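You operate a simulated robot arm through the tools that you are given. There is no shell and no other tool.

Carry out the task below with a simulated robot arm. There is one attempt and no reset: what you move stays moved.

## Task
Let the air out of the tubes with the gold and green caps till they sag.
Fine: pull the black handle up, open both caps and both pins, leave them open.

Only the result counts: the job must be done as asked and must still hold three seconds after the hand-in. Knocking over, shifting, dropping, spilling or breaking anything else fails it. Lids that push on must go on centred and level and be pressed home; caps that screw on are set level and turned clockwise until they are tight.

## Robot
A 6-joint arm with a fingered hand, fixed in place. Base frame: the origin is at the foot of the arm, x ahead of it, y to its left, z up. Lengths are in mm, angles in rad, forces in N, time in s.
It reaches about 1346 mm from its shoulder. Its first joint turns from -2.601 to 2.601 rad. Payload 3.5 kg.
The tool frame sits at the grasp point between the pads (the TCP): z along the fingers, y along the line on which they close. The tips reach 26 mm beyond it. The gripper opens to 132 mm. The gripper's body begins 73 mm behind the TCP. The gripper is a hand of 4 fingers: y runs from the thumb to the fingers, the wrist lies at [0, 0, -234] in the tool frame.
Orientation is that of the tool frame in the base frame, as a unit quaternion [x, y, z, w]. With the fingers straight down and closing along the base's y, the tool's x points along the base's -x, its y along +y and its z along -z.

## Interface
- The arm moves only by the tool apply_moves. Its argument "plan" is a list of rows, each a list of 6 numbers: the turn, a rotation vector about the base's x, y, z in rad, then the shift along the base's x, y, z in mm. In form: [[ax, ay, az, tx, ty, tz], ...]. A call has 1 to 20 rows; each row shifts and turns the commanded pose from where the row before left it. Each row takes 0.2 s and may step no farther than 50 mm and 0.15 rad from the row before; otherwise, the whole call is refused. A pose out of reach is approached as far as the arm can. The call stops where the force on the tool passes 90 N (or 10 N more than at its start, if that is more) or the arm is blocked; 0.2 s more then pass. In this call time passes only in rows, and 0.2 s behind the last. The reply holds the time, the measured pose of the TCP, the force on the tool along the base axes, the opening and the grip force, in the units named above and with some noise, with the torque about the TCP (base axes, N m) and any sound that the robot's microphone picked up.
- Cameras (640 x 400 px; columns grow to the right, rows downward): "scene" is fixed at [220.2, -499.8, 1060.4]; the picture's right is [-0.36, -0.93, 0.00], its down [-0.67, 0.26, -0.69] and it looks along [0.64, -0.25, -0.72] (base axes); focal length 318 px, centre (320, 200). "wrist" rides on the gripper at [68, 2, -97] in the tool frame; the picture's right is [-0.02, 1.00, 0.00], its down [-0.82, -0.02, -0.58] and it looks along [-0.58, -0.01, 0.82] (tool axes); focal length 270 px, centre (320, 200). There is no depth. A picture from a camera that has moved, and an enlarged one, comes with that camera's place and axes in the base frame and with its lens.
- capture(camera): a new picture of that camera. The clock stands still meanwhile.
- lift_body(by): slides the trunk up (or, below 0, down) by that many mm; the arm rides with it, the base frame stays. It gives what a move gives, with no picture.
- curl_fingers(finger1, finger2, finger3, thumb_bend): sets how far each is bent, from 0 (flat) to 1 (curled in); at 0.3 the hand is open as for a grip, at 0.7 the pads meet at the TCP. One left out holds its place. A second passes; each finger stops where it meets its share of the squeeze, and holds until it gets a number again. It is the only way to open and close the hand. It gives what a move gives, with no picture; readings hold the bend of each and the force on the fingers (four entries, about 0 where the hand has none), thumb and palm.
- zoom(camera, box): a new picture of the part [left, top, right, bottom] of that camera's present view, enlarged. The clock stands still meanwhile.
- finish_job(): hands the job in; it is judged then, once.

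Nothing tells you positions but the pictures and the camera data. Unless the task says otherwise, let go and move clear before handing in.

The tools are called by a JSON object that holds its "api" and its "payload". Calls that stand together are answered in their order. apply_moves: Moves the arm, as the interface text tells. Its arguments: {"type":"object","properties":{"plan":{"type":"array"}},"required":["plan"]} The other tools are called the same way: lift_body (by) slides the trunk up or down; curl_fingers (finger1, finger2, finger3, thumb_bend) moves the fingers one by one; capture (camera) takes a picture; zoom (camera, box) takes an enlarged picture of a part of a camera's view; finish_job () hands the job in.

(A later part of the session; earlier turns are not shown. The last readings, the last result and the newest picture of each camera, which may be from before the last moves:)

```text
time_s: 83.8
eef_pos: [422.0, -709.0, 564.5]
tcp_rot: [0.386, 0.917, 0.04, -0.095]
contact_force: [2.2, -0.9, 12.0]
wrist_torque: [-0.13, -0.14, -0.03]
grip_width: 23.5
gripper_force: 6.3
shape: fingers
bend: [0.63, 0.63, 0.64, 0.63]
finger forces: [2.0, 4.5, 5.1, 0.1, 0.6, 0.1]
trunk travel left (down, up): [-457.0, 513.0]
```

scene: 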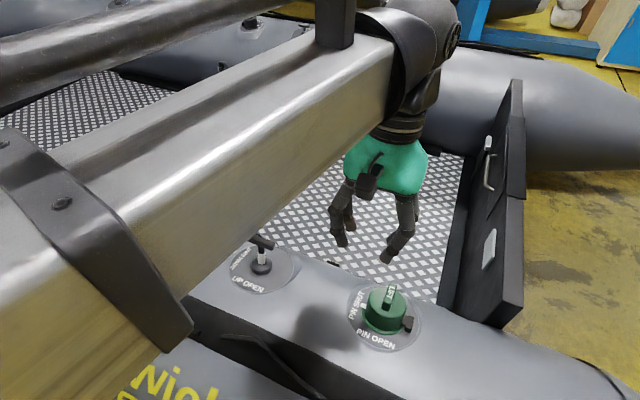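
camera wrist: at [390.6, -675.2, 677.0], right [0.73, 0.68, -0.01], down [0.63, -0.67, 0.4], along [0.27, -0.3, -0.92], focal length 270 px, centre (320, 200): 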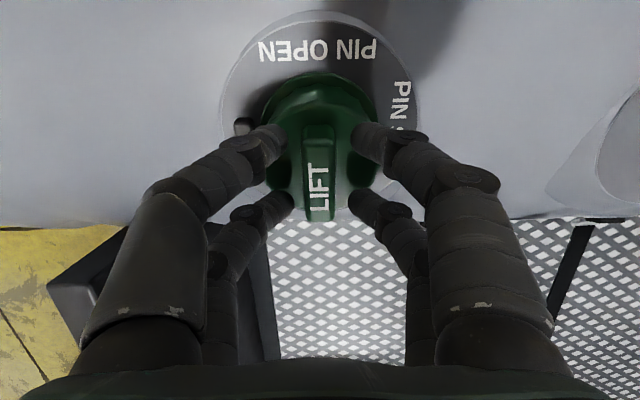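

The tips rest lightly and evenly on the green cap's top, straddling the fin. I'll squeeze.

{"api": "curl_fingers", "payload": {"finger1": 0.9, "finger2": 0.9, "finger3": 0.9, "thumb_bend": 0.9}}

{"api": "lift_body", "payload": {"by": 5}}

{"api": "capture", "payload": {"camera": "wrist"}}

{"api": "zoom", "payload": {"camera": "scene", "box": [330, 240, 450, 350]}}

```text
time_s: 84.8
eef_pos: [421.0, -711.4, 561.9]
tcp_rot: [0.387, 0.916, 0.039, -0.096]
contact_force: [-19.3, -8.3, -14.7]
wrist_torque: [-0.2, 0.04, 0.38]
grip_width: 10.9
gripper_force: 27.4
shape: fingers
bend: [0.7, 0.7, 0.7, 0.66]
finger forces: [9.0, 8.9, 10.3, 0.0, 27.0, 0.0]
trunk travel left (down, up): [-457.0, 513.0]
```

```text
time_s: 85.3
eef_pos: [420.2, -711.8, 567.4]
tcp_rot: [0.386, 0.917, 0.038, -0.097]
contact_force: [-22.6, -10.9, -29.2]
wrist_torque: [-0.29, -0.02, 0.37]
grip_width: 11.0
gripper_force: 26.4
shape: fingers
bend: [0.7, 0.7, 0.68, 0.64]
finger forces: [6.6, 6.8, 10.9, 0.0, 28.6, 0.1]
trunk travel left (down, up): [-462.0, 508.0]
```

```text
taken
camera wrist: at [389.7, -677.2, 676.2], right [0.73, 0.68, -0.01], down [0.63, -0.67, 0.4], along [0.26, -0.3, -0.92], focal length 270 px, centre (320, 200)
```

wrist: 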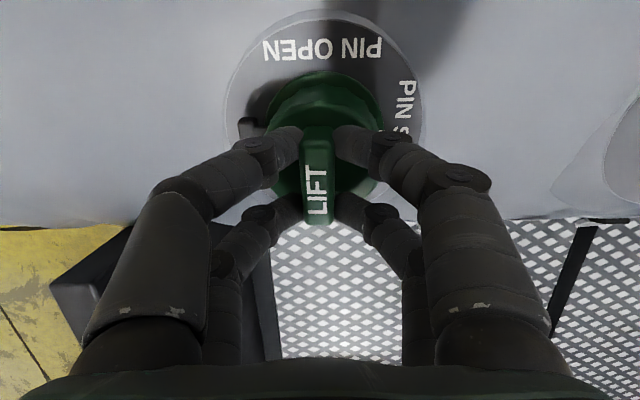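

```text
3.64 times, centred on (390, 295) of scene
camera zoom: at [220.2, -499.8, 1060.4], right [-0.36, -0.93, 0.0], down [-0.67, 0.26, -0.69], along [0.64, -0.25, -0.72], focal length 1156 px, centre (66, -146)
```

zoom: 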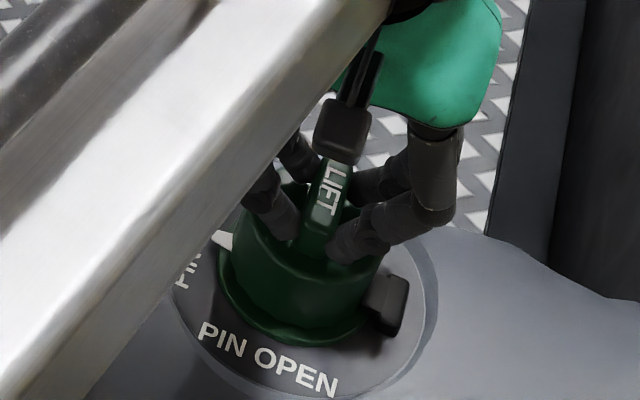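

The grip matches the gold one. Before tilting the hand toward the block side here, I must check the dark transom panel's position, since the hand will lean over it.

{"api": "zoom", "payload": {"camera": "wrist", "box": [0, 200, 320, 400]}}

{"api": "zoom", "payload": {"camera": "scene", "box": [400, 60, 600, 360]}}

{"api": "capture", "payload": {"camera": "scene"}}

```text
2.00 times, centred on (160, 300) of wrist
camera zoom: at [389.7, -677.2, 676.2], right [0.73, 0.68, -0.01], down [0.63, -0.67, 0.4], along [0.26, -0.3, -0.92], focal length 541 px, centre (640, 0)
```

zoom: 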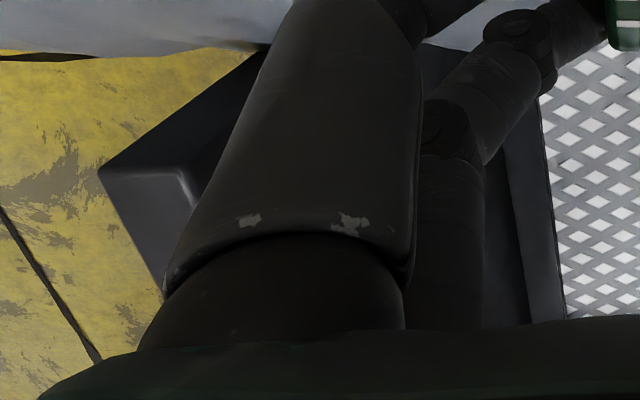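

```text
1.33 times, centred on (500, 210) of scene
camera zoom: at [220.2, -499.8, 1060.4], right [-0.36, -0.93, 0.0], down [-0.67, 0.26, -0.69], along [0.64, -0.25, -0.72], focal length 424 px, centre (80, 187)
```

zoom: 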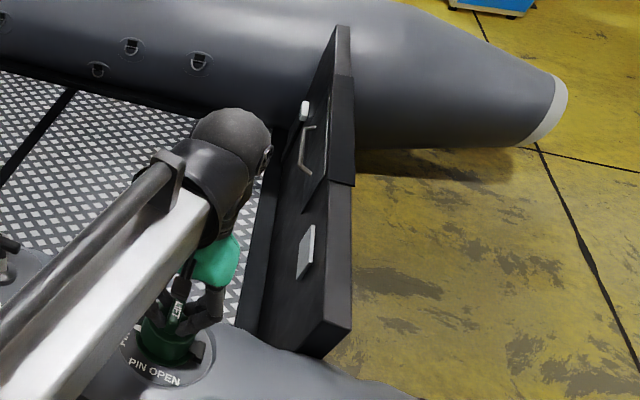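

```text
taken
```

scene: 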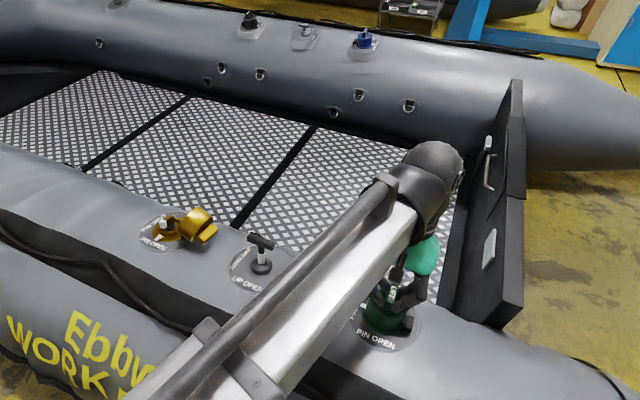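

The transom's top is only at about z 500, well below the hand's path. I'll repeat the hinge arc that worked on gold.

{"api": "apply_moves", "payload": {"plan": [[0.0475, -0.049, -0.014, -3.4, -3.3, 0.7], [0.0475, -0.049, -0.014, -3.4, -3.3, 1.6]]}}

{"api": "apply_moves", "payload": {"plan": [[0.0476, -0.049, -0.014, -3.7, -3.5, 2.8], [0.0476, -0.049, -0.014, -3.7, -3.5, 3.9]]}}

{"api": "lift_body", "payload": {"by": -4}}

{"api": "zoom", "payload": {"camera": "scene", "box": [330, 240, 450, 350]}}

{"api": "capture", "payload": {"camera": "wrist"}}

```text
time_s: 85.9
eef_pos: [416.0, -717.7, 569.3]
tcp_rot: [0.392, 0.912, 0.103, -0.069]
contact_force: [-13.4, -7.2, -19.6]
wrist_torque: [-0.29, 0.02, 0.31]
grip_width: 11.3
gripper_force: 26.6
shape: fingers
bend: [0.7, 0.7, 0.69, 0.65]
finger forces: [9.0, 9.0, 9.7, 0.0, 25.8, 0.0]
trunk travel left (down, up): [-462.0, 508.0]
```

```text
time_s: 86.5
eef_pos: [409.4, -724.7, 575.6]
tcp_rot: [0.395, 0.903, 0.166, -0.04]
contact_force: [-6.8, -13.1, -28.3]
wrist_torque: [-0.47, -0.13, 0.27]
grip_width: 11.1
gripper_force: 26.9
shape: fingers
bend: [0.7, 0.7, 0.69, 0.65]
finger forces: [7.9, 8.1, 10.3, 0.1, 26.9, 0.0]
trunk travel left (down, up): [-462.0, 508.0]
```

```text
time_s: 87.0
eef_pos: [408.8, -723.6, 571.3]
tcp_rot: [0.394, 0.903, 0.167, -0.04]
contact_force: [0.0, -10.3, -17.4]
wrist_torque: [-0.38, -0.2, 0.18]
grip_width: 10.9
gripper_force: 27.4
shape: fingers
bend: [0.7, 0.7, 0.7, 0.65]
finger forces: [10.7, 10.7, 9.0, 0.0, 24.0, 0.0]
trunk travel left (down, up): [-458.0, 512.0]
```

```text
3.64 times, centred on (390, 295) of scene
camera zoom: at [220.2, -499.8, 1060.4], right [-0.36, -0.93, 0.0], down [-0.67, 0.26, -0.69], along [0.64, -0.25, -0.72], focal length 1156 px, centre (66, -146)
```

zoom: 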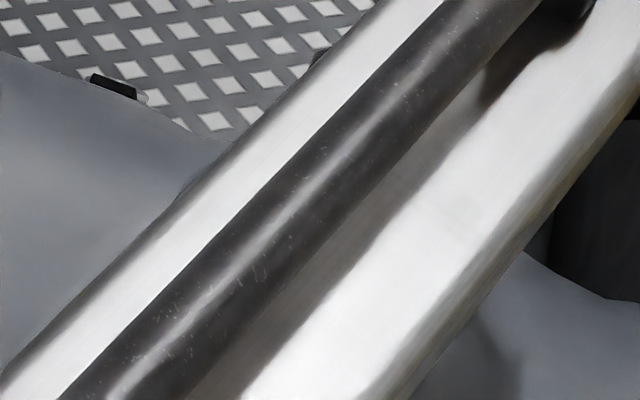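

```text
taken
camera wrist: at [357.7, -707.5, 678.2], right [0.74, 0.62, 0.26], down [0.51, -0.78, 0.37], along [0.43, -0.14, -0.89], focal length 270 px, centre (320, 200)
```

wrist: 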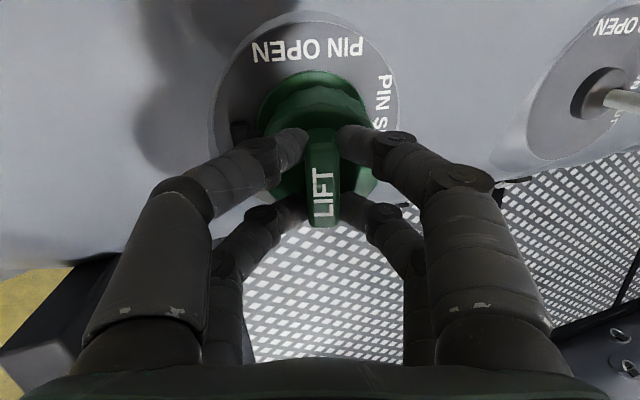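

Tracking just like gold. Continuing the arc.

{"api": "apply_moves", "payload": {"plan": [[0.0476, -0.049, -0.014, -3.7, -3.6, 4.9]]}}

{"api": "lift_body", "payload": {"by": -4}}

{"api": "apply_moves", "payload": {"plan": [[0.0476, -0.049, -0.014, -3.7, -3.6, 6.0]]}}

{"api": "lift_body", "payload": {"by": -7}}

{"api": "apply_moves", "payload": {"plan": [[0.0476, -0.049, -0.014, -3.7, -3.6, 7.0]]}}

{"api": "lift_body", "payload": {"by": -7}}

{"api": "capture", "payload": {"camera": "wrist"}}

```text
time_s: 87.4
eef_pos: [404.1, -729.0, 576.0]
tcp_rot: [0.396, 0.897, 0.196, -0.025]
contact_force: [-3.7, -11.6, -28.7]
wrist_torque: [-0.47, -0.19, 0.2]
grip_width: 11.2
gripper_force: 26.4
shape: fingers
bend: [0.7, 0.7, 0.7, 0.64]
finger forces: [8.2, 8.2, 9.8, 0.1, 26.7, 0.0]
trunk travel left (down, up): [-458.0, 512.0]
```

```text
time_s: 88.0
eef_pos: [404.6, -728.9, 574.7]
tcp_rot: [0.395, 0.897, 0.198, -0.026]
contact_force: [1.8, -10.4, -14.4]
wrist_torque: [-0.37, -0.27, 0.14]
grip_width: 10.7
gripper_force: 27.0
shape: fingers
bend: [0.7, 0.7, 0.7, 0.65]
finger forces: [11.3, 11.3, 8.7, 0.1, 23.3, 0.0]
trunk travel left (down, up): [-454.0, 516.0]
```

```text
time_s: 88.3
eef_pos: [401.7, -731.8, 577.4]
tcp_rot: [0.397, 0.889, 0.228, -0.012]
contact_force: [-3.2, -11.4, -32.0]
wrist_torque: [-0.56, -0.18, 0.14]
grip_width: 10.7
gripper_force: 26.3
shape: fingers
bend: [0.7, 0.7, 0.69, 0.65]
finger forces: [8.0, 8.1, 10.2, 0.1, 27.5, 0.0]
trunk travel left (down, up): [-454.0, 516.0]
```

```text
time_s: 88.9
eef_pos: [402.1, -730.4, 573.3]
tcp_rot: [0.396, 0.889, 0.231, -0.011]
contact_force: [5.6, -7.6, -9.0]
wrist_torque: [-0.26, -0.33, 0.02]
grip_width: 10.7
gripper_force: 28.0
shape: fingers
bend: [0.7, 0.7, 0.71, 0.66]
finger forces: [12.8, 12.6, 8.0, 0.1, 21.7, 0.0]
trunk travel left (down, up): [-447.0, 523.0]
```

```text
time_s: 89.3
eef_pos: [397.8, -735.7, 576.9]
tcp_rot: [0.398, 0.88, 0.259, 0.002]
contact_force: [-0.4, -11.2, -29.7]
wrist_torque: [-0.56, -0.19, 0.12]
grip_width: 10.7
gripper_force: 27.5
shape: fingers
bend: [0.7, 0.7, 0.7, 0.65]
finger forces: [8.9, 8.9, 9.7, 0.0, 27.2, 0.0]
trunk travel left (down, up): [-447.0, 523.0]
```

```text
time_s: 89.9
eef_pos: [397.2, -733.0, 572.5]
tcp_rot: [0.396, 0.881, 0.26, 0.002]
contact_force: [8.0, -7.4, -7.1]
wrist_torque: [-0.21, -0.37, 0.0]
grip_width: 11.0
gripper_force: 27.5
shape: fingers
bend: [0.7, 0.7, 0.71, 0.71]
finger forces: [13.3, 13.3, 7.4, 0.0, 21.0, 0.1]
trunk travel left (down, up): [-440.0, 530.0]
```

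```text
taken
camera wrist: at [332.4, -729.5, 671.6], right [0.71, 0.53, 0.46], down [0.42, -0.84, 0.33], along [0.56, -0.04, -0.83], focal length 270 px, centre (320, 200)
```

wrist: 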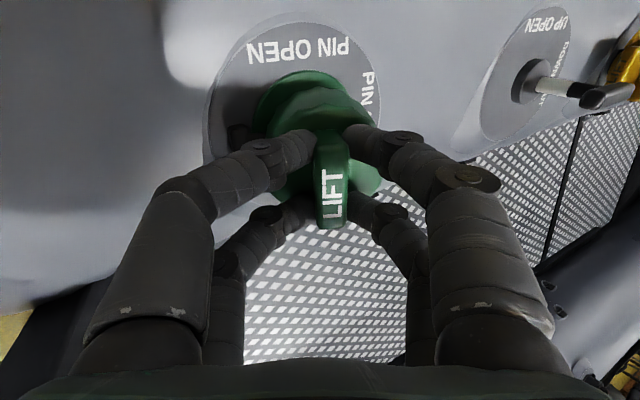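

{"api": "apply_moves", "payload": {"plan": [[0.0476, -0.049, -0.014, -3.4, -3.3, 8.0]]}}

{"api": "lift_body", "payload": {"by": -8}}

{"api": "apply_moves", "payload": {"plan": [[0.0476, -0.049, -0.014, -3.2, -3.1, 9.0]]}}

{"api": "lift_body", "payload": {"by": -8.5}}

{"api": "apply_moves", "payload": {"plan": [[0.0476, -0.049, -0.014, -3.0, -2.9, 9.9]]}}

{"api": "lift_body", "payload": {"by": -9}}

{"api": "capture", "payload": {"camera": "wrist"}}

{"api": "capture", "payload": {"camera": "scene"}}

```text
time_s: 90.3
eef_pos: [394.7, -738.4, 577.6]
tcp_rot: [0.397, 0.871, 0.289, 0.015]
contact_force: [-0.5, -9.9, -31.6]
wrist_torque: [-0.58, -0.14, 0.15]
grip_width: 10.7
gripper_force: 27.3
shape: fingers
bend: [0.7, 0.7, 0.7, 0.65]
finger forces: [8.5, 8.5, 9.9, 0.1, 27.9, 0.2]
trunk travel left (down, up): [-440.0, 530.0]
```

```text
time_s: 90.8
eef_pos: [394.9, -736.7, 573.6]
tcp_rot: [0.396, 0.871, 0.291, 0.017]
contact_force: [8.2, -7.2, -5.5]
wrist_torque: [-0.2, -0.3, -0.01]
grip_width: 10.7
gripper_force: 27.3
shape: fingers
bend: [0.7, 0.7, 0.71, 0.71]
finger forces: [13.6, 13.4, 7.3, 0.0, 21.0, 0.0]
trunk travel left (down, up): [-432.0, 538.0]
```

```text
time_s: 91.2
eef_pos: [391.8, -741.9, 578.2]
tcp_rot: [0.397, 0.86, 0.319, 0.03]
contact_force: [-0.2, -8.9, -34.0]
wrist_torque: [-0.64, -0.05, 0.1]
grip_width: 11.0
gripper_force: 27.0
shape: fingers
bend: [0.7, 0.7, 0.7, 0.65]
finger forces: [8.0, 8.0, 10.2, 0.0, 28.8, 0.0]
trunk travel left (down, up): [-432.0, 538.0]
```

```text
time_s: 91.8
eef_pos: [392.0, -738.9, 574.2]
tcp_rot: [0.394, 0.861, 0.321, 0.03]
contact_force: [7.0, -7.3, -7.2]
wrist_torque: [-0.24, -0.31, -0.03]
grip_width: 11.0
gripper_force: 27.7
shape: fingers
bend: [0.69, 0.7, 0.71, 0.72]
finger forces: [13.2, 13.0, 7.5, 0.0, 21.5, 0.1]
trunk travel left (down, up): [-424.0, 546.0]
```

```text
time_s: 92.2
eef_pos: [390.6, -741.6, 579.9]
tcp_rot: [0.398, 0.849, 0.345, 0.046]
contact_force: [-7.9, -3.8, -35.2]
wrist_torque: [-0.63, 0.1, 0.31]
grip_width: 11.2
gripper_force: 28.5
shape: fingers
bend: [0.7, 0.69, 0.7, 0.63]
finger forces: [7.5, 7.5, 10.5, 0.1, 30.4, 0.0]
out of reach, approached as far as the arm can: row 1
trunk travel left (down, up): [-424.0, 546.0]
```

```text
time_s: 92.8
eef_pos: [391.9, -740.8, 573.5]
tcp_rot: [0.395, 0.849, 0.348, 0.047]
contact_force: [-6.1, 2.4, -7.6]
wrist_torque: [-0.17, -0.13, 0.27]
grip_width: 11.0
gripper_force: 27.8
shape: fingers
bend: [0.69, 0.69, 0.71, 0.72]
finger forces: [12.5, 12.4, 7.5, 0.0, 22.9, 0.0]
trunk travel left (down, up): [-415.0, 555.0]
```

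```text
taken
camera wrist: at [312.2, -745.3, 661.4], right [0.66, 0.43, 0.62], down [0.34, -0.9, 0.26], along [0.67, 0.04, -0.74], focal length 270 px, centre (320, 200)
```

wrist: 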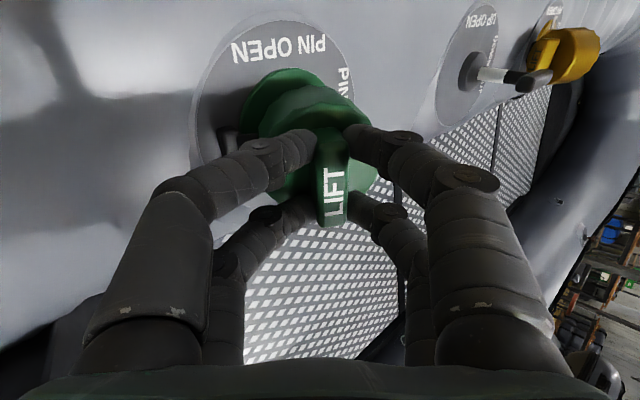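

```text
taken
```

scene: 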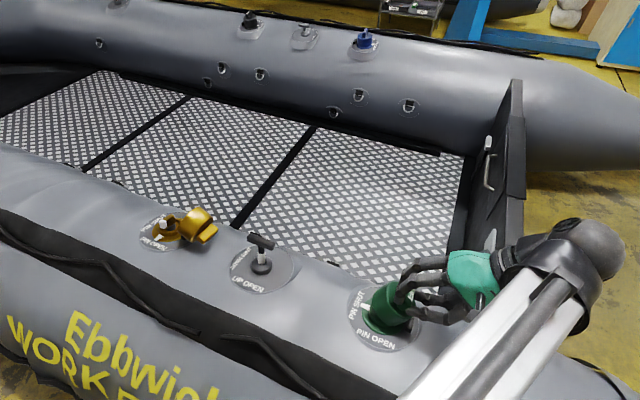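

The cap is at about 40° and the arm is at a joint limit for more tilt. As with gold, I'll loosen and nudge it over with the upper fingers while withdrawing.

{"api": "curl_fingers", "payload": {"finger1": 0.66, "finger2": 0.66, "finger3": 0.6, "thumb_bend": 0.6}}

{"api": "capture", "payload": {"camera": "wrist"}}

{"api": "zoom", "payload": {"camera": "scene", "box": [330, 240, 450, 350]}}

```text
time_s: 93.8
eef_pos: [392.3, -740.6, 574.2]
tcp_rot: [0.394, 0.85, 0.345, 0.049]
contact_force: [3.8, -1.1, 19.3]
wrist_torque: [0.17, -0.05, 0.01]
grip_width: 17.3
gripper_force: 11.8
shape: fingers
bend: [0.63, 0.63, 0.67, 0.65]
finger forces: [3.1, 3.1, 6.1, 0.0, 10.6, 0.0]
trunk travel left (down, up): [-415.0, 555.0]
```

```text
taken
camera wrist: at [312.2, -745.1, 662.4], right [0.66, 0.43, 0.62], down [0.34, -0.9, 0.27], along [0.68, 0.03, -0.74], focal length 270 px, centre (320, 200)
```

wrist: 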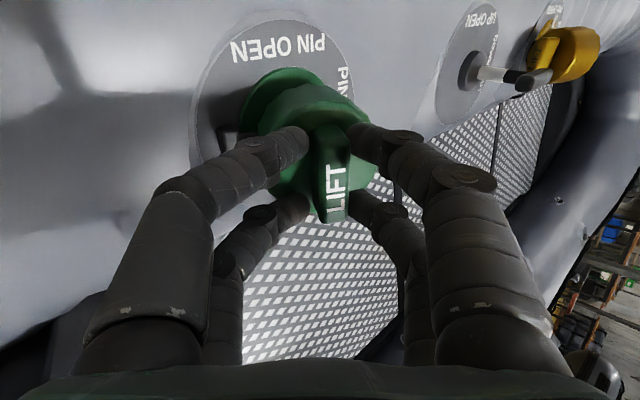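

```text
3.64 times, centred on (390, 295) of scene
camera zoom: at [220.2, -499.8, 1060.4], right [-0.36, -0.93, 0.0], down [-0.67, 0.26, -0.69], along [0.64, -0.25, -0.72], focal length 1156 px, centre (66, -146)
```

zoom: 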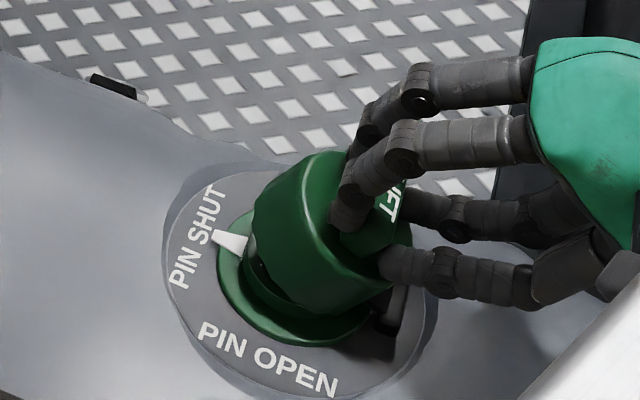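

The scene view shows clearly two fingers behind the fin and two on the hinge side. I'll open the hinge-side pair, keep the other pair curled and drag the fin over toward the hinge.

{"api": "curl_fingers", "payload": {"finger1": 0.68, "finger2": 0.68, "finger3": 0.5, "thumb_bend": 0.5}}

{"api": "zoom", "payload": {"camera": "scene", "box": [330, 240, 450, 350]}}

{"api": "apply_moves", "payload": {"plan": [[0, 0, 0, -6, -6, 0]]}}

{"api": "zoom", "payload": {"camera": "scene", "box": [330, 240, 450, 350]}}

```text
time_s: 94.8
eef_pos: [392.7, -740.3, 576.9]
tcp_rot: [0.395, 0.849, 0.346, 0.05]
contact_force: [7.4, -2.5, 31.1]
wrist_torque: [0.27, 0.04, 0.01]
grip_width: 18.2
gripper_force: 18.2
shape: fingers
bend: [0.63, 0.63, 0.7, 0.61]
finger forces: [3.8, 3.8, 8.6, 0.0, 20.6, 0.0]
trunk travel left (down, up): [-415.0, 555.0]
```

```text
3.64 times, centred on (390, 295) of scene
camera zoom: at [220.2, -499.8, 1060.4], right [-0.36, -0.93, 0.0], down [-0.67, 0.26, -0.69], along [0.64, -0.25, -0.72], focal length 1156 px, centre (66, -146)
```

zoom: 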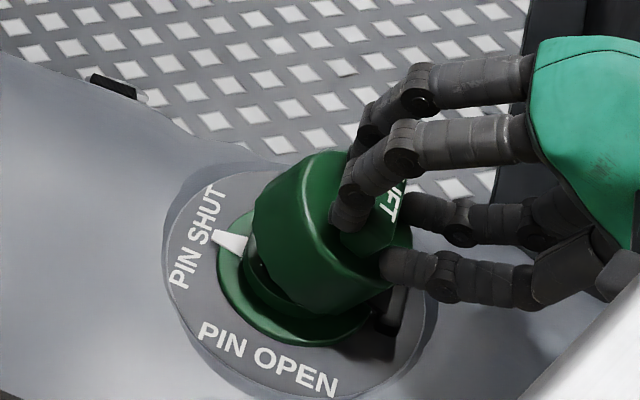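

```text
time_s: 95.2
eef_pos: [385.9, -746.1, 575.6]
tcp_rot: [0.395, 0.85, 0.345, 0.052]
contact_force: [6.8, -5.1, 36.5]
wrist_torque: [0.32, 0.0, -0.01]
grip_width: 23.0
gripper_force: 18.0
shape: fingers
bend: [0.63, 0.63, 0.69, 0.6]
finger forces: [5.2, 5.2, 8.0, 0.0, 17.9, 0.0]
trunk travel left (down, up): [-415.0, 555.0]
```

```text
3.64 times, centred on (390, 295) of scene
camera zoom: at [220.2, -499.8, 1060.4], right [-0.36, -0.93, 0.0], down [-0.67, 0.26, -0.69], along [0.64, -0.25, -0.72], focal length 1156 px, centre (66, -146)
```

zoom: 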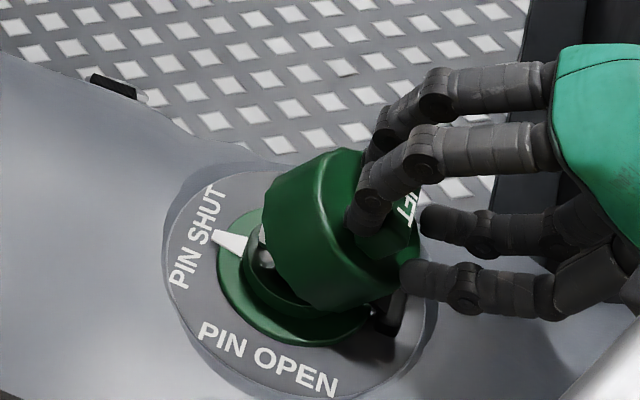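

It's working; the cap is past 50°. I'll keep dragging, backing off slightly so the hinge-side fingers clear the cap.

{"api": "apply_moves", "payload": {"plan": [[0, 0, 0, -6, -6, 0]]}}

{"api": "lift_body", "payload": {"by": 3}}

{"api": "apply_moves", "payload": {"plan": [[0, 0, 0, -6, -6, 0]]}}

{"api": "zoom", "payload": {"camera": "scene", "box": [330, 240, 450, 350]}}

```text
time_s: 95.6
eef_pos: [380.5, -751.3, 573.2]
tcp_rot: [0.396, 0.85, 0.343, 0.052]
contact_force: [4.6, 2.6, 18.8]
wrist_torque: [0.52, -0.34, 0.05]
grip_width: 48.9
gripper_force: 11.0
shape: fingers
bend: [0.64, 0.62, 0.5, 0.5]
finger forces: [14.0, 7.2, 0.0, 0.0, 0.0, 0.0]
trunk travel left (down, up): [-415.0, 555.0]
```

```text
time_s: 96.1
eef_pos: [381.0, -752.3, 576.6]
tcp_rot: [0.398, 0.85, 0.342, 0.051]
contact_force: [2.8, 1.3, 11.4]
wrist_torque: [0.42, -0.19, 0.08]
grip_width: 46.2
gripper_force: 7.4
shape: fingers
bend: [0.64, 0.63, 0.5, 0.5]
finger forces: [10.1, 4.6, 0.0, 0.0, 0.0, 0.1]
trunk travel left (down, up): [-418.0, 552.0]
```

```text
time_s: 96.5
eef_pos: [375.4, -758.0, 576.0]
tcp_rot: [0.398, 0.85, 0.341, 0.052]
contact_force: [3.6, 2.1, 17.8]
wrist_torque: [0.57, -0.32, 0.05]
grip_width: 47.4
gripper_force: 11.3
shape: fingers
bend: [0.64, 0.62, 0.5, 0.5]
finger forces: [15.7, 6.2, 0.1, 0.0, 0.0, 0.0]
trunk travel left (down, up): [-418.0, 552.0]
```

```text
3.64 times, centred on (390, 295) of scene
camera zoom: at [220.2, -499.8, 1060.4], right [-0.36, -0.93, 0.0], down [-0.67, 0.26, -0.69], along [0.64, -0.25, -0.72], focal length 1156 px, centre (66, -146)
```

zoom: 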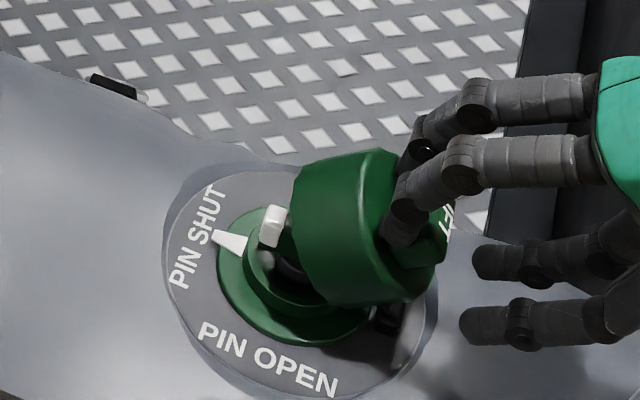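

The cap is now at about 75°. A bit further.

{"api": "apply_moves", "payload": {"plan": [[0, 0, 0, -6, -6, 0], [0, 0, 0, -5, -5, 0]]}}

{"api": "zoom", "payload": {"camera": "scene", "box": [330, 240, 450, 350]}}

```text
time_s: 97.1
eef_pos: [364.3, -768.6, 577.1]
tcp_rot: [0.399, 0.85, 0.339, 0.054]
contact_force: [-1.3, 0.1, 25.7]
wrist_torque: [0.8, -0.46, 0.15]
grip_width: 48.3
gripper_force: 16.5
shape: fingers
bend: [0.65, 0.62, 0.5, 0.5]
finger forces: [21.8, 11.4, 0.0, 0.0, 0.0, 0.0]
trunk travel left (down, up): [-418.0, 552.0]
```

```text
3.64 times, centred on (390, 295) of scene
camera zoom: at [220.2, -499.8, 1060.4], right [-0.36, -0.93, 0.0], down [-0.67, 0.26, -0.69], along [0.64, -0.25, -0.72], focal length 1156 px, centre (66, -146)
```

zoom: 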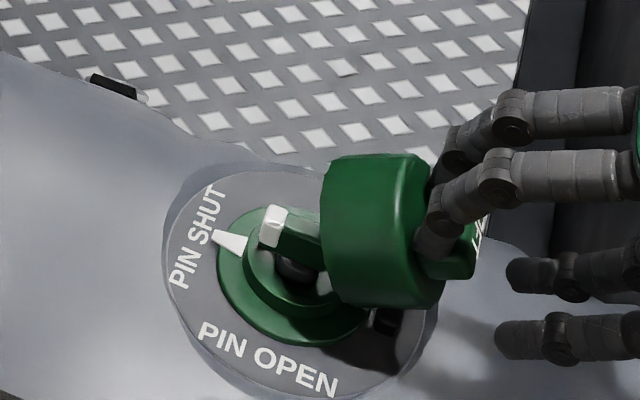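

{"api": "lift_body", "payload": {"by": -6}}

{"api": "apply_moves", "payload": {"plan": [[0, 0, 0, -5, -5, 0]]}}

{"api": "zoom", "payload": {"camera": "scene", "box": [330, 240, 450, 350]}}

```text
time_s: 97.7
eef_pos: [364.8, -767.7, 572.0]
tcp_rot: [0.398, 0.85, 0.34, 0.057]
contact_force: [-2.7, 1.0, 40.8]
wrist_torque: [1.07, -0.85, 0.31]
grip_width: 53.9
gripper_force: 32.1
shape: fingers
bend: [0.65, 0.62, 0.5, 0.5]
finger forces: [38.3, 25.8, 0.0, 0.0, 0.1, 0.0]
trunk travel left (down, up): [-412.0, 558.0]
```

```text
time_s: 98.1
eef_pos: [357.9, -771.5, 571.8]
tcp_rot: [0.398, 0.85, 0.339, 0.056]
contact_force: [-4.4, 1.3, 41.4]
wrist_torque: [1.32, -0.95, 0.35]
grip_width: 55.4
gripper_force: 25.9
shape: fingers
bend: [0.64, 0.6, 0.5, 0.5]
finger forces: [33.2, 18.9, 0.0, 0.0, 0.0, 0.0]
trunk travel left (down, up): [-412.0, 558.0]
```

```text
3.64 times, centred on (390, 295) of scene
camera zoom: at [220.2, -499.8, 1060.4], right [-0.36, -0.93, 0.0], down [-0.67, 0.26, -0.69], along [0.64, -0.25, -0.72], focal length 1156 px, centre (66, -146)
```

zoom: 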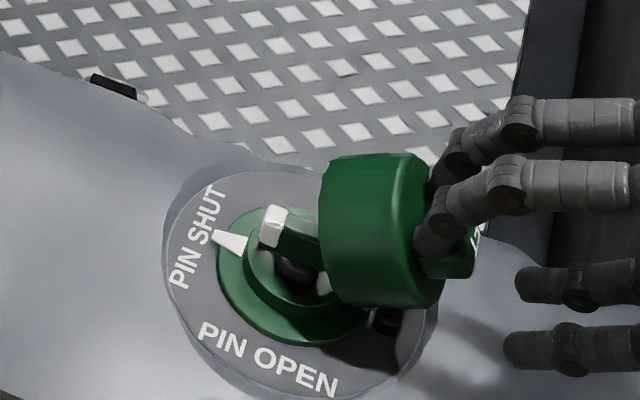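

The cap is at its open stop. I'll unload, slide the hand off along the hinge direction and then rise.

{"api": "lift_body", "payload": {"by": 8}}

{"api": "apply_moves", "payload": {"plan": [[0, 0, 0, -10, -10, 0], [0, 0, 0, -10, -10, 0], [0, 0, 0, -10, -10, 0]]}}

{"api": "zoom", "payload": {"camera": "scene", "box": [330, 220, 510, 350]}}

```text
time_s: 98.6
eef_pos: [358.9, -775.0, 577.0]
tcp_rot: [0.4, 0.85, 0.337, 0.057]
contact_force: [-4.3, -1.3, 19.0]
wrist_torque: [0.47, -0.22, 0.12]
grip_width: 40.5
gripper_force: 11.9
shape: fingers
bend: [0.69, 0.67, 0.5, 0.5]
finger forces: [17.2, 6.7, 0.0, 0.0, 0.0, 0.1]
trunk travel left (down, up): [-420.0, 550.0]
```

```text
time_s: 99.4
eef_pos: [337.9, -803.4, 574.9]
tcp_rot: [0.402, 0.852, 0.331, 0.06]
contact_force: [-1.0, 0.4, -0.3]
wrist_torque: [-0.02, 0.02, 0.0]
grip_width: 36.2
gripper_force: 0.7
shape: fingers
bend: [0.68, 0.68, 0.5, 0.5]
finger forces: [0.3, 0.1, 0.0, 0.0, 0.1, 0.1]
out of reach, approached as far as the arm can: row 2, 3
trunk travel left (down, up): [-420.0, 550.0]
```

```text
3.08 times, centred on (420, 285) of scene
camera zoom: at [220.2, -499.8, 1060.4], right [-0.36, -0.93, 0.0], down [-0.67, 0.26, -0.69], along [0.64, -0.25, -0.72], focal length 978 px, centre (12, -62)
```

zoom: 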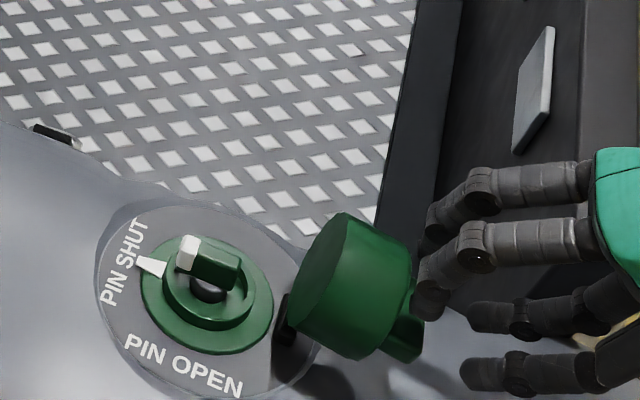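

The green cap is fully open and its pin is revealed. Rising clear now.

{"api": "lift_body", "payload": {"by": 150}}

{"api": "capture", "payload": {"camera": "scene"}}

```text
time_s: 101.2
eef_pos: [337.9, -802.7, 724.5]
tcp_rot: [0.402, 0.851, 0.331, 0.061]
contact_force: [0.1, -0.5, 0.0]
wrist_torque: [-0.02, -0.02, -0.01]
grip_width: 36.1
gripper_force: 0.0
shape: fingers
bend: [0.68, 0.68, 0.5, 0.5]
finger forces: [0.0, 0.1, 0.0, 0.1, 0.0, 0.0]
trunk travel left (down, up): [-570.0, 400.0]
```

```text
taken
```

scene: 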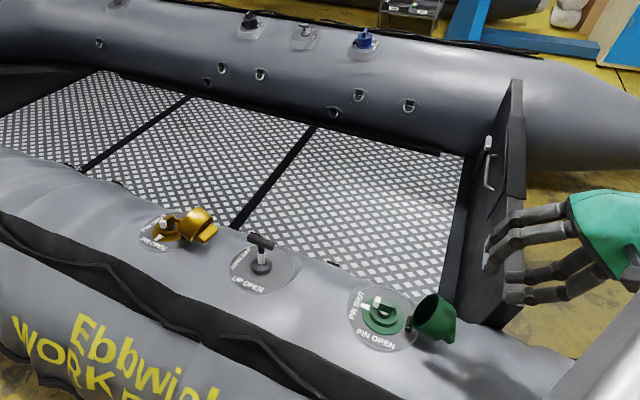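

Both caps are open. I'll straighten the hand and turn it to the pin-gripping yaw above the green pin.

{"api": "apply_moves", "payload": {"plan": [[-0.0859, 0.1022, 0.0268, 16.8, 19.8, -13], [-0.0859, 0.1022, 0.0268, 16.8, 19.8, -12], [-0.0859, 0.1022, 0.0268, 16.8, 19.8, -10], [-0.0859, 0.1022, 0.0268, 16.8, 19.8, -8], [-0.0859, 0.1022, 0.0268, 16.8, 19.8, -5.6]]}}

{"api": "curl_fingers", "payload": {"finger1": 0.57, "finger2": 0.57, "finger3": 0.57, "thumb_bend": 0.57}}

{"api": "apply_moves", "payload": {"plan": [[-0.0207, 0.0207, -0.145, 0, 0, 0], [-0.0207, 0.0207, -0.145, 0, 0, 0], [-0.0207, 0.0207, -0.145, 0, 0, 0], [-0.0207, 0.0207, -0.145, 0, 0, 0], [-0.0207, 0.0207, -0.145, 0, 0, 0], [-0.0207, 0.0207, -0.145, 0, 0, 0], [-0.0207, 0.0207, -0.145, 0, 0, 0], [-0.0207, 0.0207, -0.145, 0, 0, 0], [-0.0207, 0.0207, -0.145, 0, 0, 0], [-0.0207, 0.0207, -0.145, 0, 0, 0]]}}

{"api": "capture", "payload": {"camera": "wrist"}}

{"api": "capture", "payload": {"camera": "scene"}}

```text
time_s: 102.4
eef_pos: [420.7, -703.0, 676.8]
tcp_rot: [0.394, 0.914, 0.037, -0.093]
contact_force: [0.6, -1.1, 0.7]
wrist_torque: [0.0, -0.02, 0.03]
grip_width: 36.5
gripper_force: 0.0
shape: fingers
bend: [0.68, 0.68, 0.5, 0.5]
finger forces: [0.0, 0.0, 0.0, 0.0, 0.0, 0.0]
out of reach, approached as far as the arm can: row 1, 5
trunk travel left (down, up): [-570.0, 400.0]
```

```text
time_s: 103.4
eef_pos: [422.0, -703.5, 676.5]
tcp_rot: [0.393, 0.914, 0.037, -0.093]
contact_force: [0.7, -0.7, 0.3]
wrist_torque: [-0.01, 0.01, -0.02]
grip_width: 45.3
gripper_force: 0.1
shape: fingers
bend: [0.56, 0.56, 0.56, 0.56]
finger forces: [0.0, 0.0, 0.0, 0.0, 0.1, 0.0]
trunk travel left (down, up): [-570.0, 400.0]
```

```text
time_s: 105.6
eef_pos: [422.2, -703.8, 676.6]
tcp_rot: [0.907, 0.408, -0.035, -0.093]
contact_force: [-0.4, 0.8, 0.8]
wrist_torque: [-0.04, 0.02, -0.01]
grip_width: 45.1
gripper_force: 0.1
shape: fingers
bend: [0.56, 0.56, 0.56, 0.56]
finger forces: [0.1, 0.1, 0.0, 0.0, 0.1, 0.0]
trunk travel left (down, up): [-570.0, 400.0]
```

```text
taken
camera wrist: at [481.9, -668.3, 771.9], right [0.72, -0.67, -0.2], down [-0.48, -0.68, 0.56], along [-0.51, -0.31, -0.8], focal length 270 px, centre (320, 200)
```

wrist: 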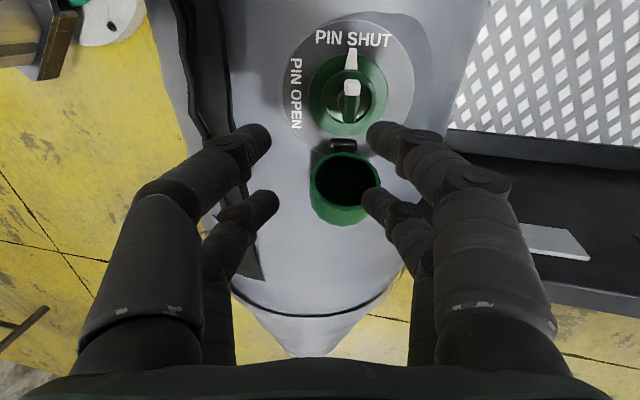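

```text
taken
```

scene: 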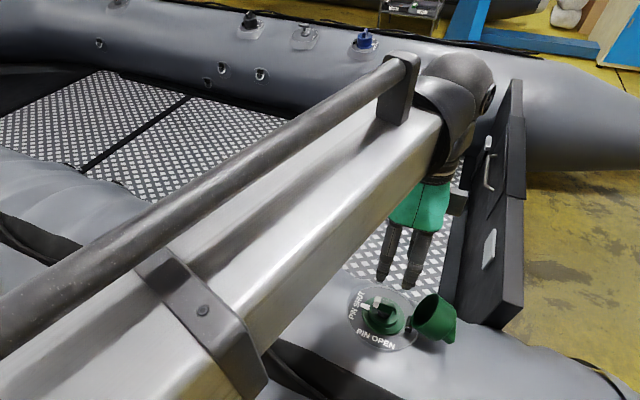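

{"api": "zoom", "payload": {"camera": "wrist", "box": [275, 10, 425, 140]}}

{"api": "zoom", "payload": {"camera": "scene", "box": [340, 280, 470, 360]}}

```text
3.08 times, centred on (350, 75) of wrist
camera zoom: at [481.9, -668.3, 771.9], right [0.72, -0.67, -0.2], down [-0.48, -0.68, 0.56], along [-0.51, -0.31, -0.8], focal length 832 px, centre (228, 585)
```

zoom: 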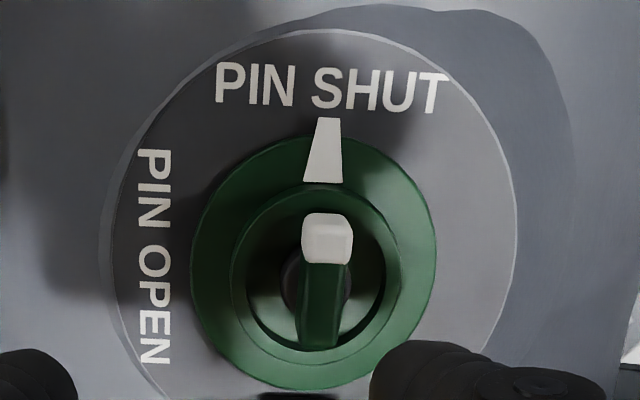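

```text
4.92 times, centred on (405, 320) of scene
camera zoom: at [220.2, -499.8, 1060.4], right [-0.36, -0.93, 0.0], down [-0.67, 0.26, -0.69], along [0.64, -0.25, -0.72], focal length 1565 px, centre (-98, -391)
```

zoom: 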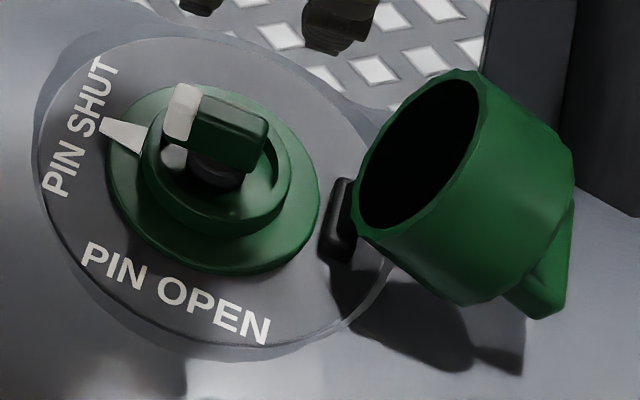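

The green bar's top centre is about [421,-702.5,517], the same relation to the hand as on gold. I'll fine-shift and lower in stages.

{"api": "apply_moves", "payload": {"plan": [[0, 0, 0, 0.5, -2.3, 0]]}}

{"api": "lift_body", "payload": {"by": -127}}

{"api": "capture", "payload": {"camera": "wrist"}}

{"api": "zoom", "payload": {"camera": "scene", "box": [340, 250, 470, 360]}}

```text
time_s: 106.0
eef_pos: [423.5, -705.6, 676.0]
tcp_rot: [0.907, 0.409, -0.035, -0.094]
contact_force: [0.8, 0.1, -0.8]
wrist_torque: [-0.01, 0.0, 0.06]
grip_width: 45.4
gripper_force: 0.0
shape: fingers
bend: [0.56, 0.56, 0.56, 0.56]
finger forces: [0.0, 0.1, 0.0, 0.0, 0.0, 0.0]
trunk travel left (down, up): [-570.0, 400.0]
```

```text
time_s: 107.5
eef_pos: [422.1, -705.7, 549.0]
tcp_rot: [0.907, 0.409, -0.035, -0.094]
contact_force: [-0.1, -0.3, -0.3]
wrist_torque: [0.01, 0.02, 0.0]
grip_width: 45.4
gripper_force: 0.1
shape: fingers
bend: [0.56, 0.56, 0.56, 0.56]
finger forces: [0.0, 0.0, 0.0, 0.0, 0.0, 0.0]
trunk travel left (down, up): [-443.0, 527.0]
```

```text
taken
camera wrist: at [482.2, -670.4, 645.0], right [0.72, -0.67, -0.2], down [-0.47, -0.68, 0.56], along [-0.51, -0.31, -0.8], focal length 270 px, centre (320, 200)
```

wrist: 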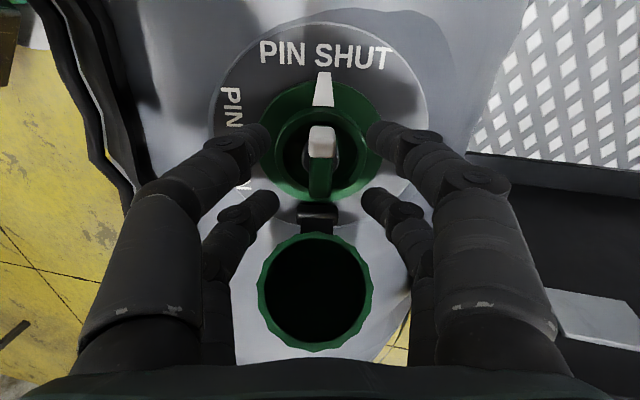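

```text
3.64 times, centred on (405, 305) of scene
camera zoom: at [220.2, -499.8, 1060.4], right [-0.36, -0.93, 0.0], down [-0.67, 0.26, -0.69], along [0.64, -0.25, -0.72], focal length 1156 px, centre (11, -182)
```

zoom: 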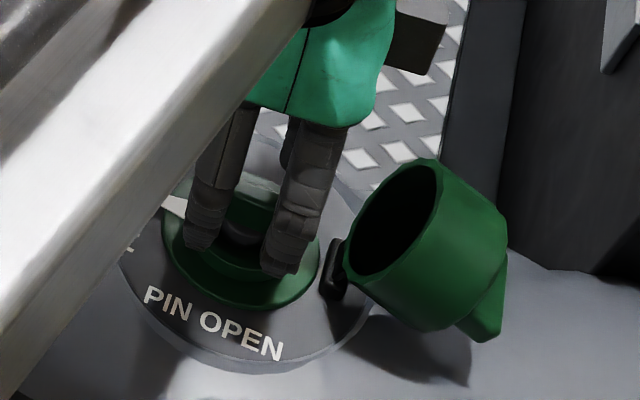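

Same picture as with gold. Lower to the same height, narrow and grip.

{"api": "lift_body", "payload": {"by": -10}}

{"api": "curl_fingers", "payload": {"finger1": 0.63, "finger2": 0.63, "finger3": 0.63, "thumb_bend": 0.63}}

{"api": "curl_fingers", "payload": {"finger1": 0.8, "finger2": 0.8, "finger3": 0.8, "thumb_bend": 0.8}}

{"api": "zoom", "payload": {"camera": "wrist", "box": [220, 60, 420, 240]}}

```text
time_s: 108.1
eef_pos: [421.7, -706.9, 539.1]
tcp_rot: [0.907, 0.41, -0.035, -0.094]
contact_force: [0.2, 0.0, 0.0]
wrist_torque: [0.04, 0.01, 0.01]
grip_width: 45.5
gripper_force: 0.0
shape: fingers
bend: [0.56, 0.56, 0.56, 0.56]
finger forces: [0.0, 0.0, 0.0, 0.1, 0.1, 0.0]
trunk travel left (down, up): [-433.0, 537.0]
```

```text
time_s: 109.1
eef_pos: [421.2, -705.6, 538.5]
tcp_rot: [0.907, 0.41, -0.034, -0.094]
contact_force: [1.1, 0.1, -0.3]
wrist_torque: [-0.01, -0.01, 0.06]
grip_width: 23.2
gripper_force: 0.1
shape: fingers
bend: [0.63, 0.63, 0.63, 0.63]
finger forces: [0.0, 0.0, 0.0, 0.0, 0.0, 0.1]
trunk travel left (down, up): [-433.0, 537.0]
```

```text
time_s: 110.1
eef_pos: [421.2, -706.9, 538.5]
tcp_rot: [0.907, 0.408, -0.035, -0.094]
contact_force: [-11.2, 8.6, -13.9]
wrist_torque: [0.09, 0.14, 0.18]
grip_width: 7.4
gripper_force: 18.2
shape: fingers
bend: [0.71, 0.72, 0.7, 0.67]
finger forces: [6.6, 5.8, 8.1, 0.0, 15.7, 0.0]
trunk travel left (down, up): [-433.0, 537.0]
```

```text
2.22 times, centred on (320, 150) of wrist
camera zoom: at [481.8, -670.4, 634.5], right [0.72, -0.67, -0.2], down [-0.47, -0.68, 0.56], along [-0.51, -0.31, -0.8], focal length 601 px, centre (320, 311)
```

zoom: 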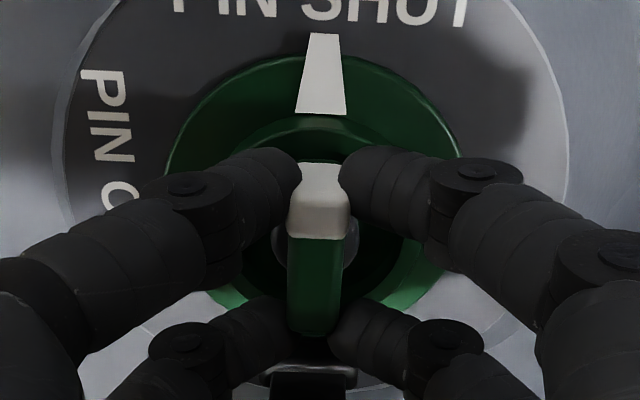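

The green bar is gripped the same way as the gold one. Turning it counter-clockwise about the valve axis.

{"api": "apply_moves", "payload": {"plan": [[0.0182, -0.0182, 0.1274, -0.4, 0.2, 0], [0.0182, -0.0182, 0.1274, -0.4, 0.2, 0], [0.0182, -0.0182, 0.1274, -0.4, 0.2, 0], [0.0182, -0.0182, 0.1274, -0.4, 0.1, 0], [0.0182, -0.0182, 0.1274, -0.4, 0.1, 0], [0.0182, -0.0182, 0.1274, -0.4, 0, 0], [0.0182, -0.0182, 0.1274, -0.4, 0, 0], [0.0182, -0.0182, 0.1274, -0.3, -0.1, 0]]}}

{"api": "capture", "payload": {"camera": "wrist"}}

{"api": "zoom", "payload": {"camera": "scene", "box": [340, 250, 470, 360]}}

```text
time_s: 111.9
eef_pos: [419.9, -705.9, 538.3]
tcp_rot: [0.582, 0.807, 0.015, -0.1]
contact_force: [4.1, -1.6, -6.3]
wrist_torque: [-0.03, -0.19, 0.0]
grip_width: 7.8
gripper_force: 18.8
shape: fingers
bend: [0.71, 0.73, 0.71, 0.71]
finger forces: [12.3, 7.3, 7.4, 0.0, 10.6, 0.0]
trunk travel left (down, up): [-433.0, 537.0]
```

```text
taken
camera wrist: at [414.3, -655.1, 645.9], right [0.95, 0.3, -0.09], down [0.31, -0.85, 0.42], along [0.05, -0.43, -0.9], focal length 270 px, centre (320, 200)
```

wrist: 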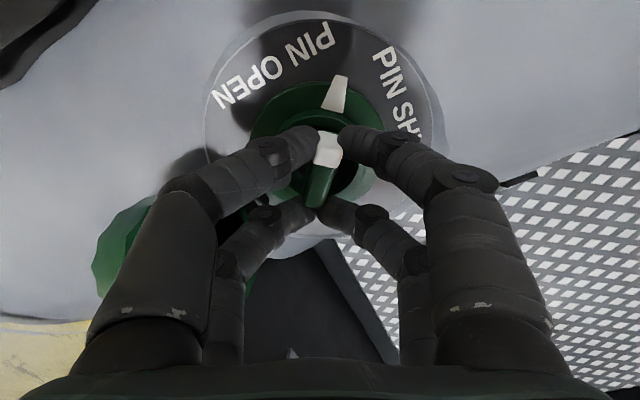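

```text
3.64 times, centred on (405, 305) of scene
camera zoom: at [220.2, -499.8, 1060.4], right [-0.36, -0.93, 0.0], down [-0.67, 0.26, -0.69], along [0.64, -0.25, -0.72], focal length 1156 px, centre (11, -182)
```

zoom: 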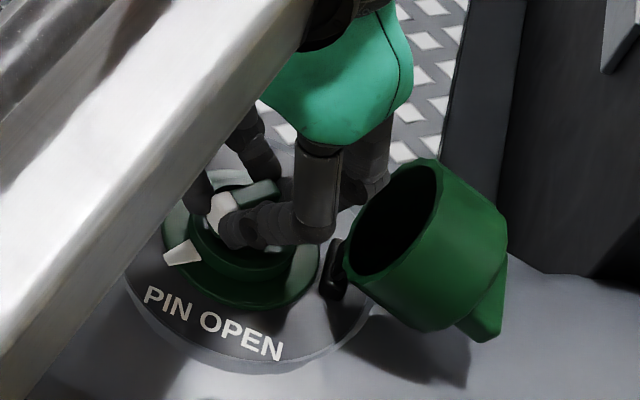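

Halfway round with the pointer following. Continuing to PIN OPEN.

{"api": "apply_moves", "payload": {"plan": [[0.0182, -0.0182, 0.1274, -0.3, -0.2, 0], [0.0182, -0.0182, 0.1274, -0.3, -0.2, 0], [0.0182, -0.0182, 0.1274, -0.2, -0.3, 0], [0.0182, -0.0182, 0.1274, -0.2, -0.3, 0], [0.0182, -0.0182, 0.1274, -0.2, -0.3, 0], [0.0182, -0.0182, 0.1274, -0.1, -0.3, 0]]}}

{"api": "capture", "payload": {"camera": "wrist"}}

{"api": "zoom", "payload": {"camera": "scene", "box": [340, 250, 470, 360]}}

```text
time_s: 113.3
eef_pos: [418.1, -707.5, 538.4]
tcp_rot: [0.232, 0.968, 0.051, -0.086]
contact_force: [6.8, 6.8, -3.6]
wrist_torque: [0.15, -0.16, -0.13]
grip_width: 8.0
gripper_force: 17.7
shape: fingers
bend: [0.71, 0.74, 0.72, 0.73]
finger forces: [13.6, 7.5, 5.5, 0.0, 9.1, 0.0]
trunk travel left (down, up): [-433.0, 537.0]
```

```text
taken
camera wrist: at [372.4, -689.4, 647.2], right [0.48, 0.88, 0.06], down [0.79, -0.46, 0.41], along [0.38, -0.15, -0.91], focal length 270 px, centre (320, 200)
```

wrist: 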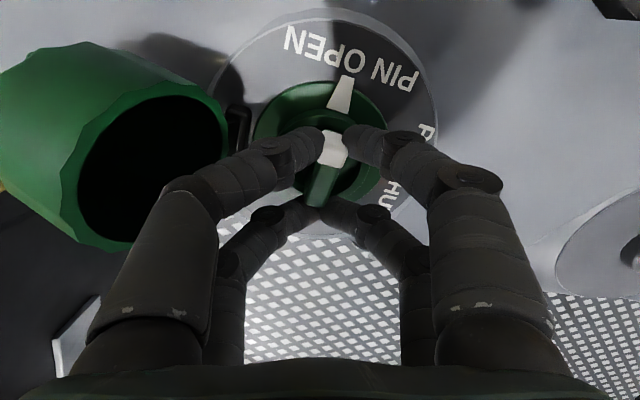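

```text
3.64 times, centred on (405, 305) of scene
camera zoom: at [220.2, -499.8, 1060.4], right [-0.36, -0.93, 0.0], down [-0.67, 0.26, -0.69], along [0.64, -0.25, -0.72], focal length 1156 px, centre (11, -182)
```

zoom: 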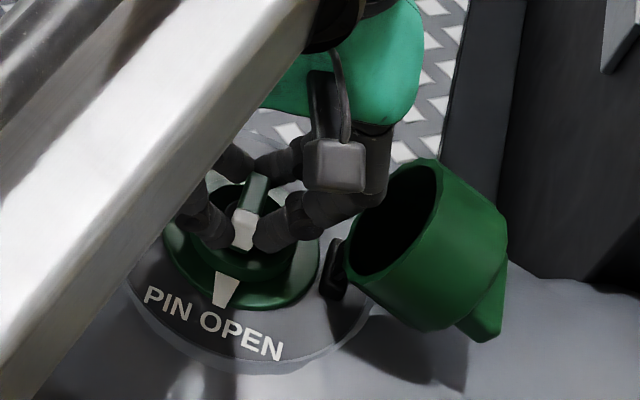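

{"api": "apply_moves", "payload": {"plan": [[0.0182, -0.0182, 0.1274, 0, -0.3, 0]]}}

{"api": "zoom", "payload": {"camera": "wrist", "box": [220, 0, 460, 180]}}

{"api": "curl_fingers", "payload": {"finger1": 0.57, "finger2": 0.57, "finger3": 0.57, "thumb_bend": 0.57}}

{"api": "lift_body", "payload": {"by": 60}}

{"api": "capture", "payload": {"camera": "wrist"}}

```text
time_s: 113.7
eef_pos: [415.7, -707.9, 538.4]
tcp_rot: [0.169, 0.981, 0.056, -0.082]
contact_force: [3.2, 6.1, -2.7]
wrist_torque: [0.15, -0.16, -0.14]
grip_width: 7.6
gripper_force: 15.7
shape: fingers
bend: [0.7, 0.74, 0.72, 0.74]
finger forces: [12.4, 6.2, 6.7, 0.1, 7.4, 0.1]
trunk travel left (down, up): [-433.0, 537.0]
```

```text
2.22 times, centred on (340, 90) of wrist
camera zoom: at [368.4, -697.6, 646.7], right [0.36, 0.93, 0.08], down [0.83, -0.36, 0.42], along [0.42, -0.09, -0.91], focal length 601 px, centre (276, 444)
```

zoom: 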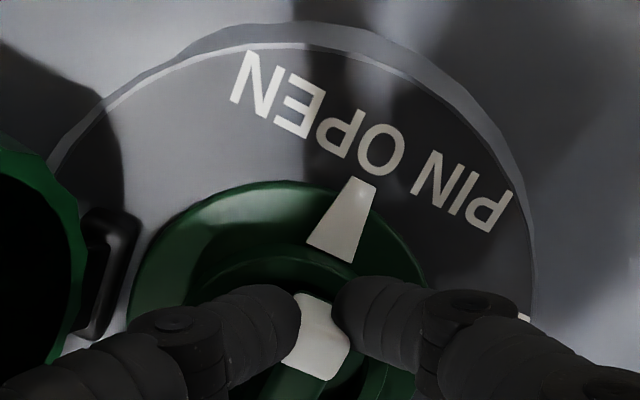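

```text
time_s: 114.7
eef_pos: [417.1, -707.4, 540.0]
tcp_rot: [0.169, 0.981, 0.056, -0.083]
contact_force: [0.5, -0.5, 0.7]
wrist_torque: [0.03, 0.04, -0.01]
grip_width: 44.8
gripper_force: 0.1
shape: fingers
bend: [0.56, 0.56, 0.56, 0.56]
finger forces: [0.0, 0.1, 0.0, 0.0, 0.0, 0.0]
trunk travel left (down, up): [-433.0, 537.0]
```

```text
time_s: 115.7
eef_pos: [417.4, -707.9, 598.7]
tcp_rot: [0.17, 0.98, 0.055, -0.083]
contact_force: [-0.3, 0.2, 0.0]
wrist_torque: [0.0, -0.04, 0.02]
grip_width: 45.0
gripper_force: 0.0
shape: fingers
bend: [0.56, 0.56, 0.56, 0.56]
finger forces: [0.0, 0.0, 0.0, 0.0, 0.0, 0.0]
trunk travel left (down, up): [-493.0, 477.0]
```

```text
taken
camera wrist: at [368.5, -697.6, 706.8], right [0.37, 0.93, 0.08], down [0.83, -0.36, 0.42], along [0.42, -0.09, -0.91], focal length 270 px, centre (320, 200)
```

wrist: 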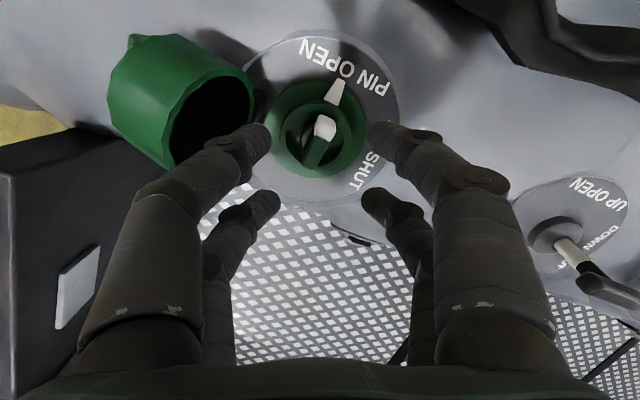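

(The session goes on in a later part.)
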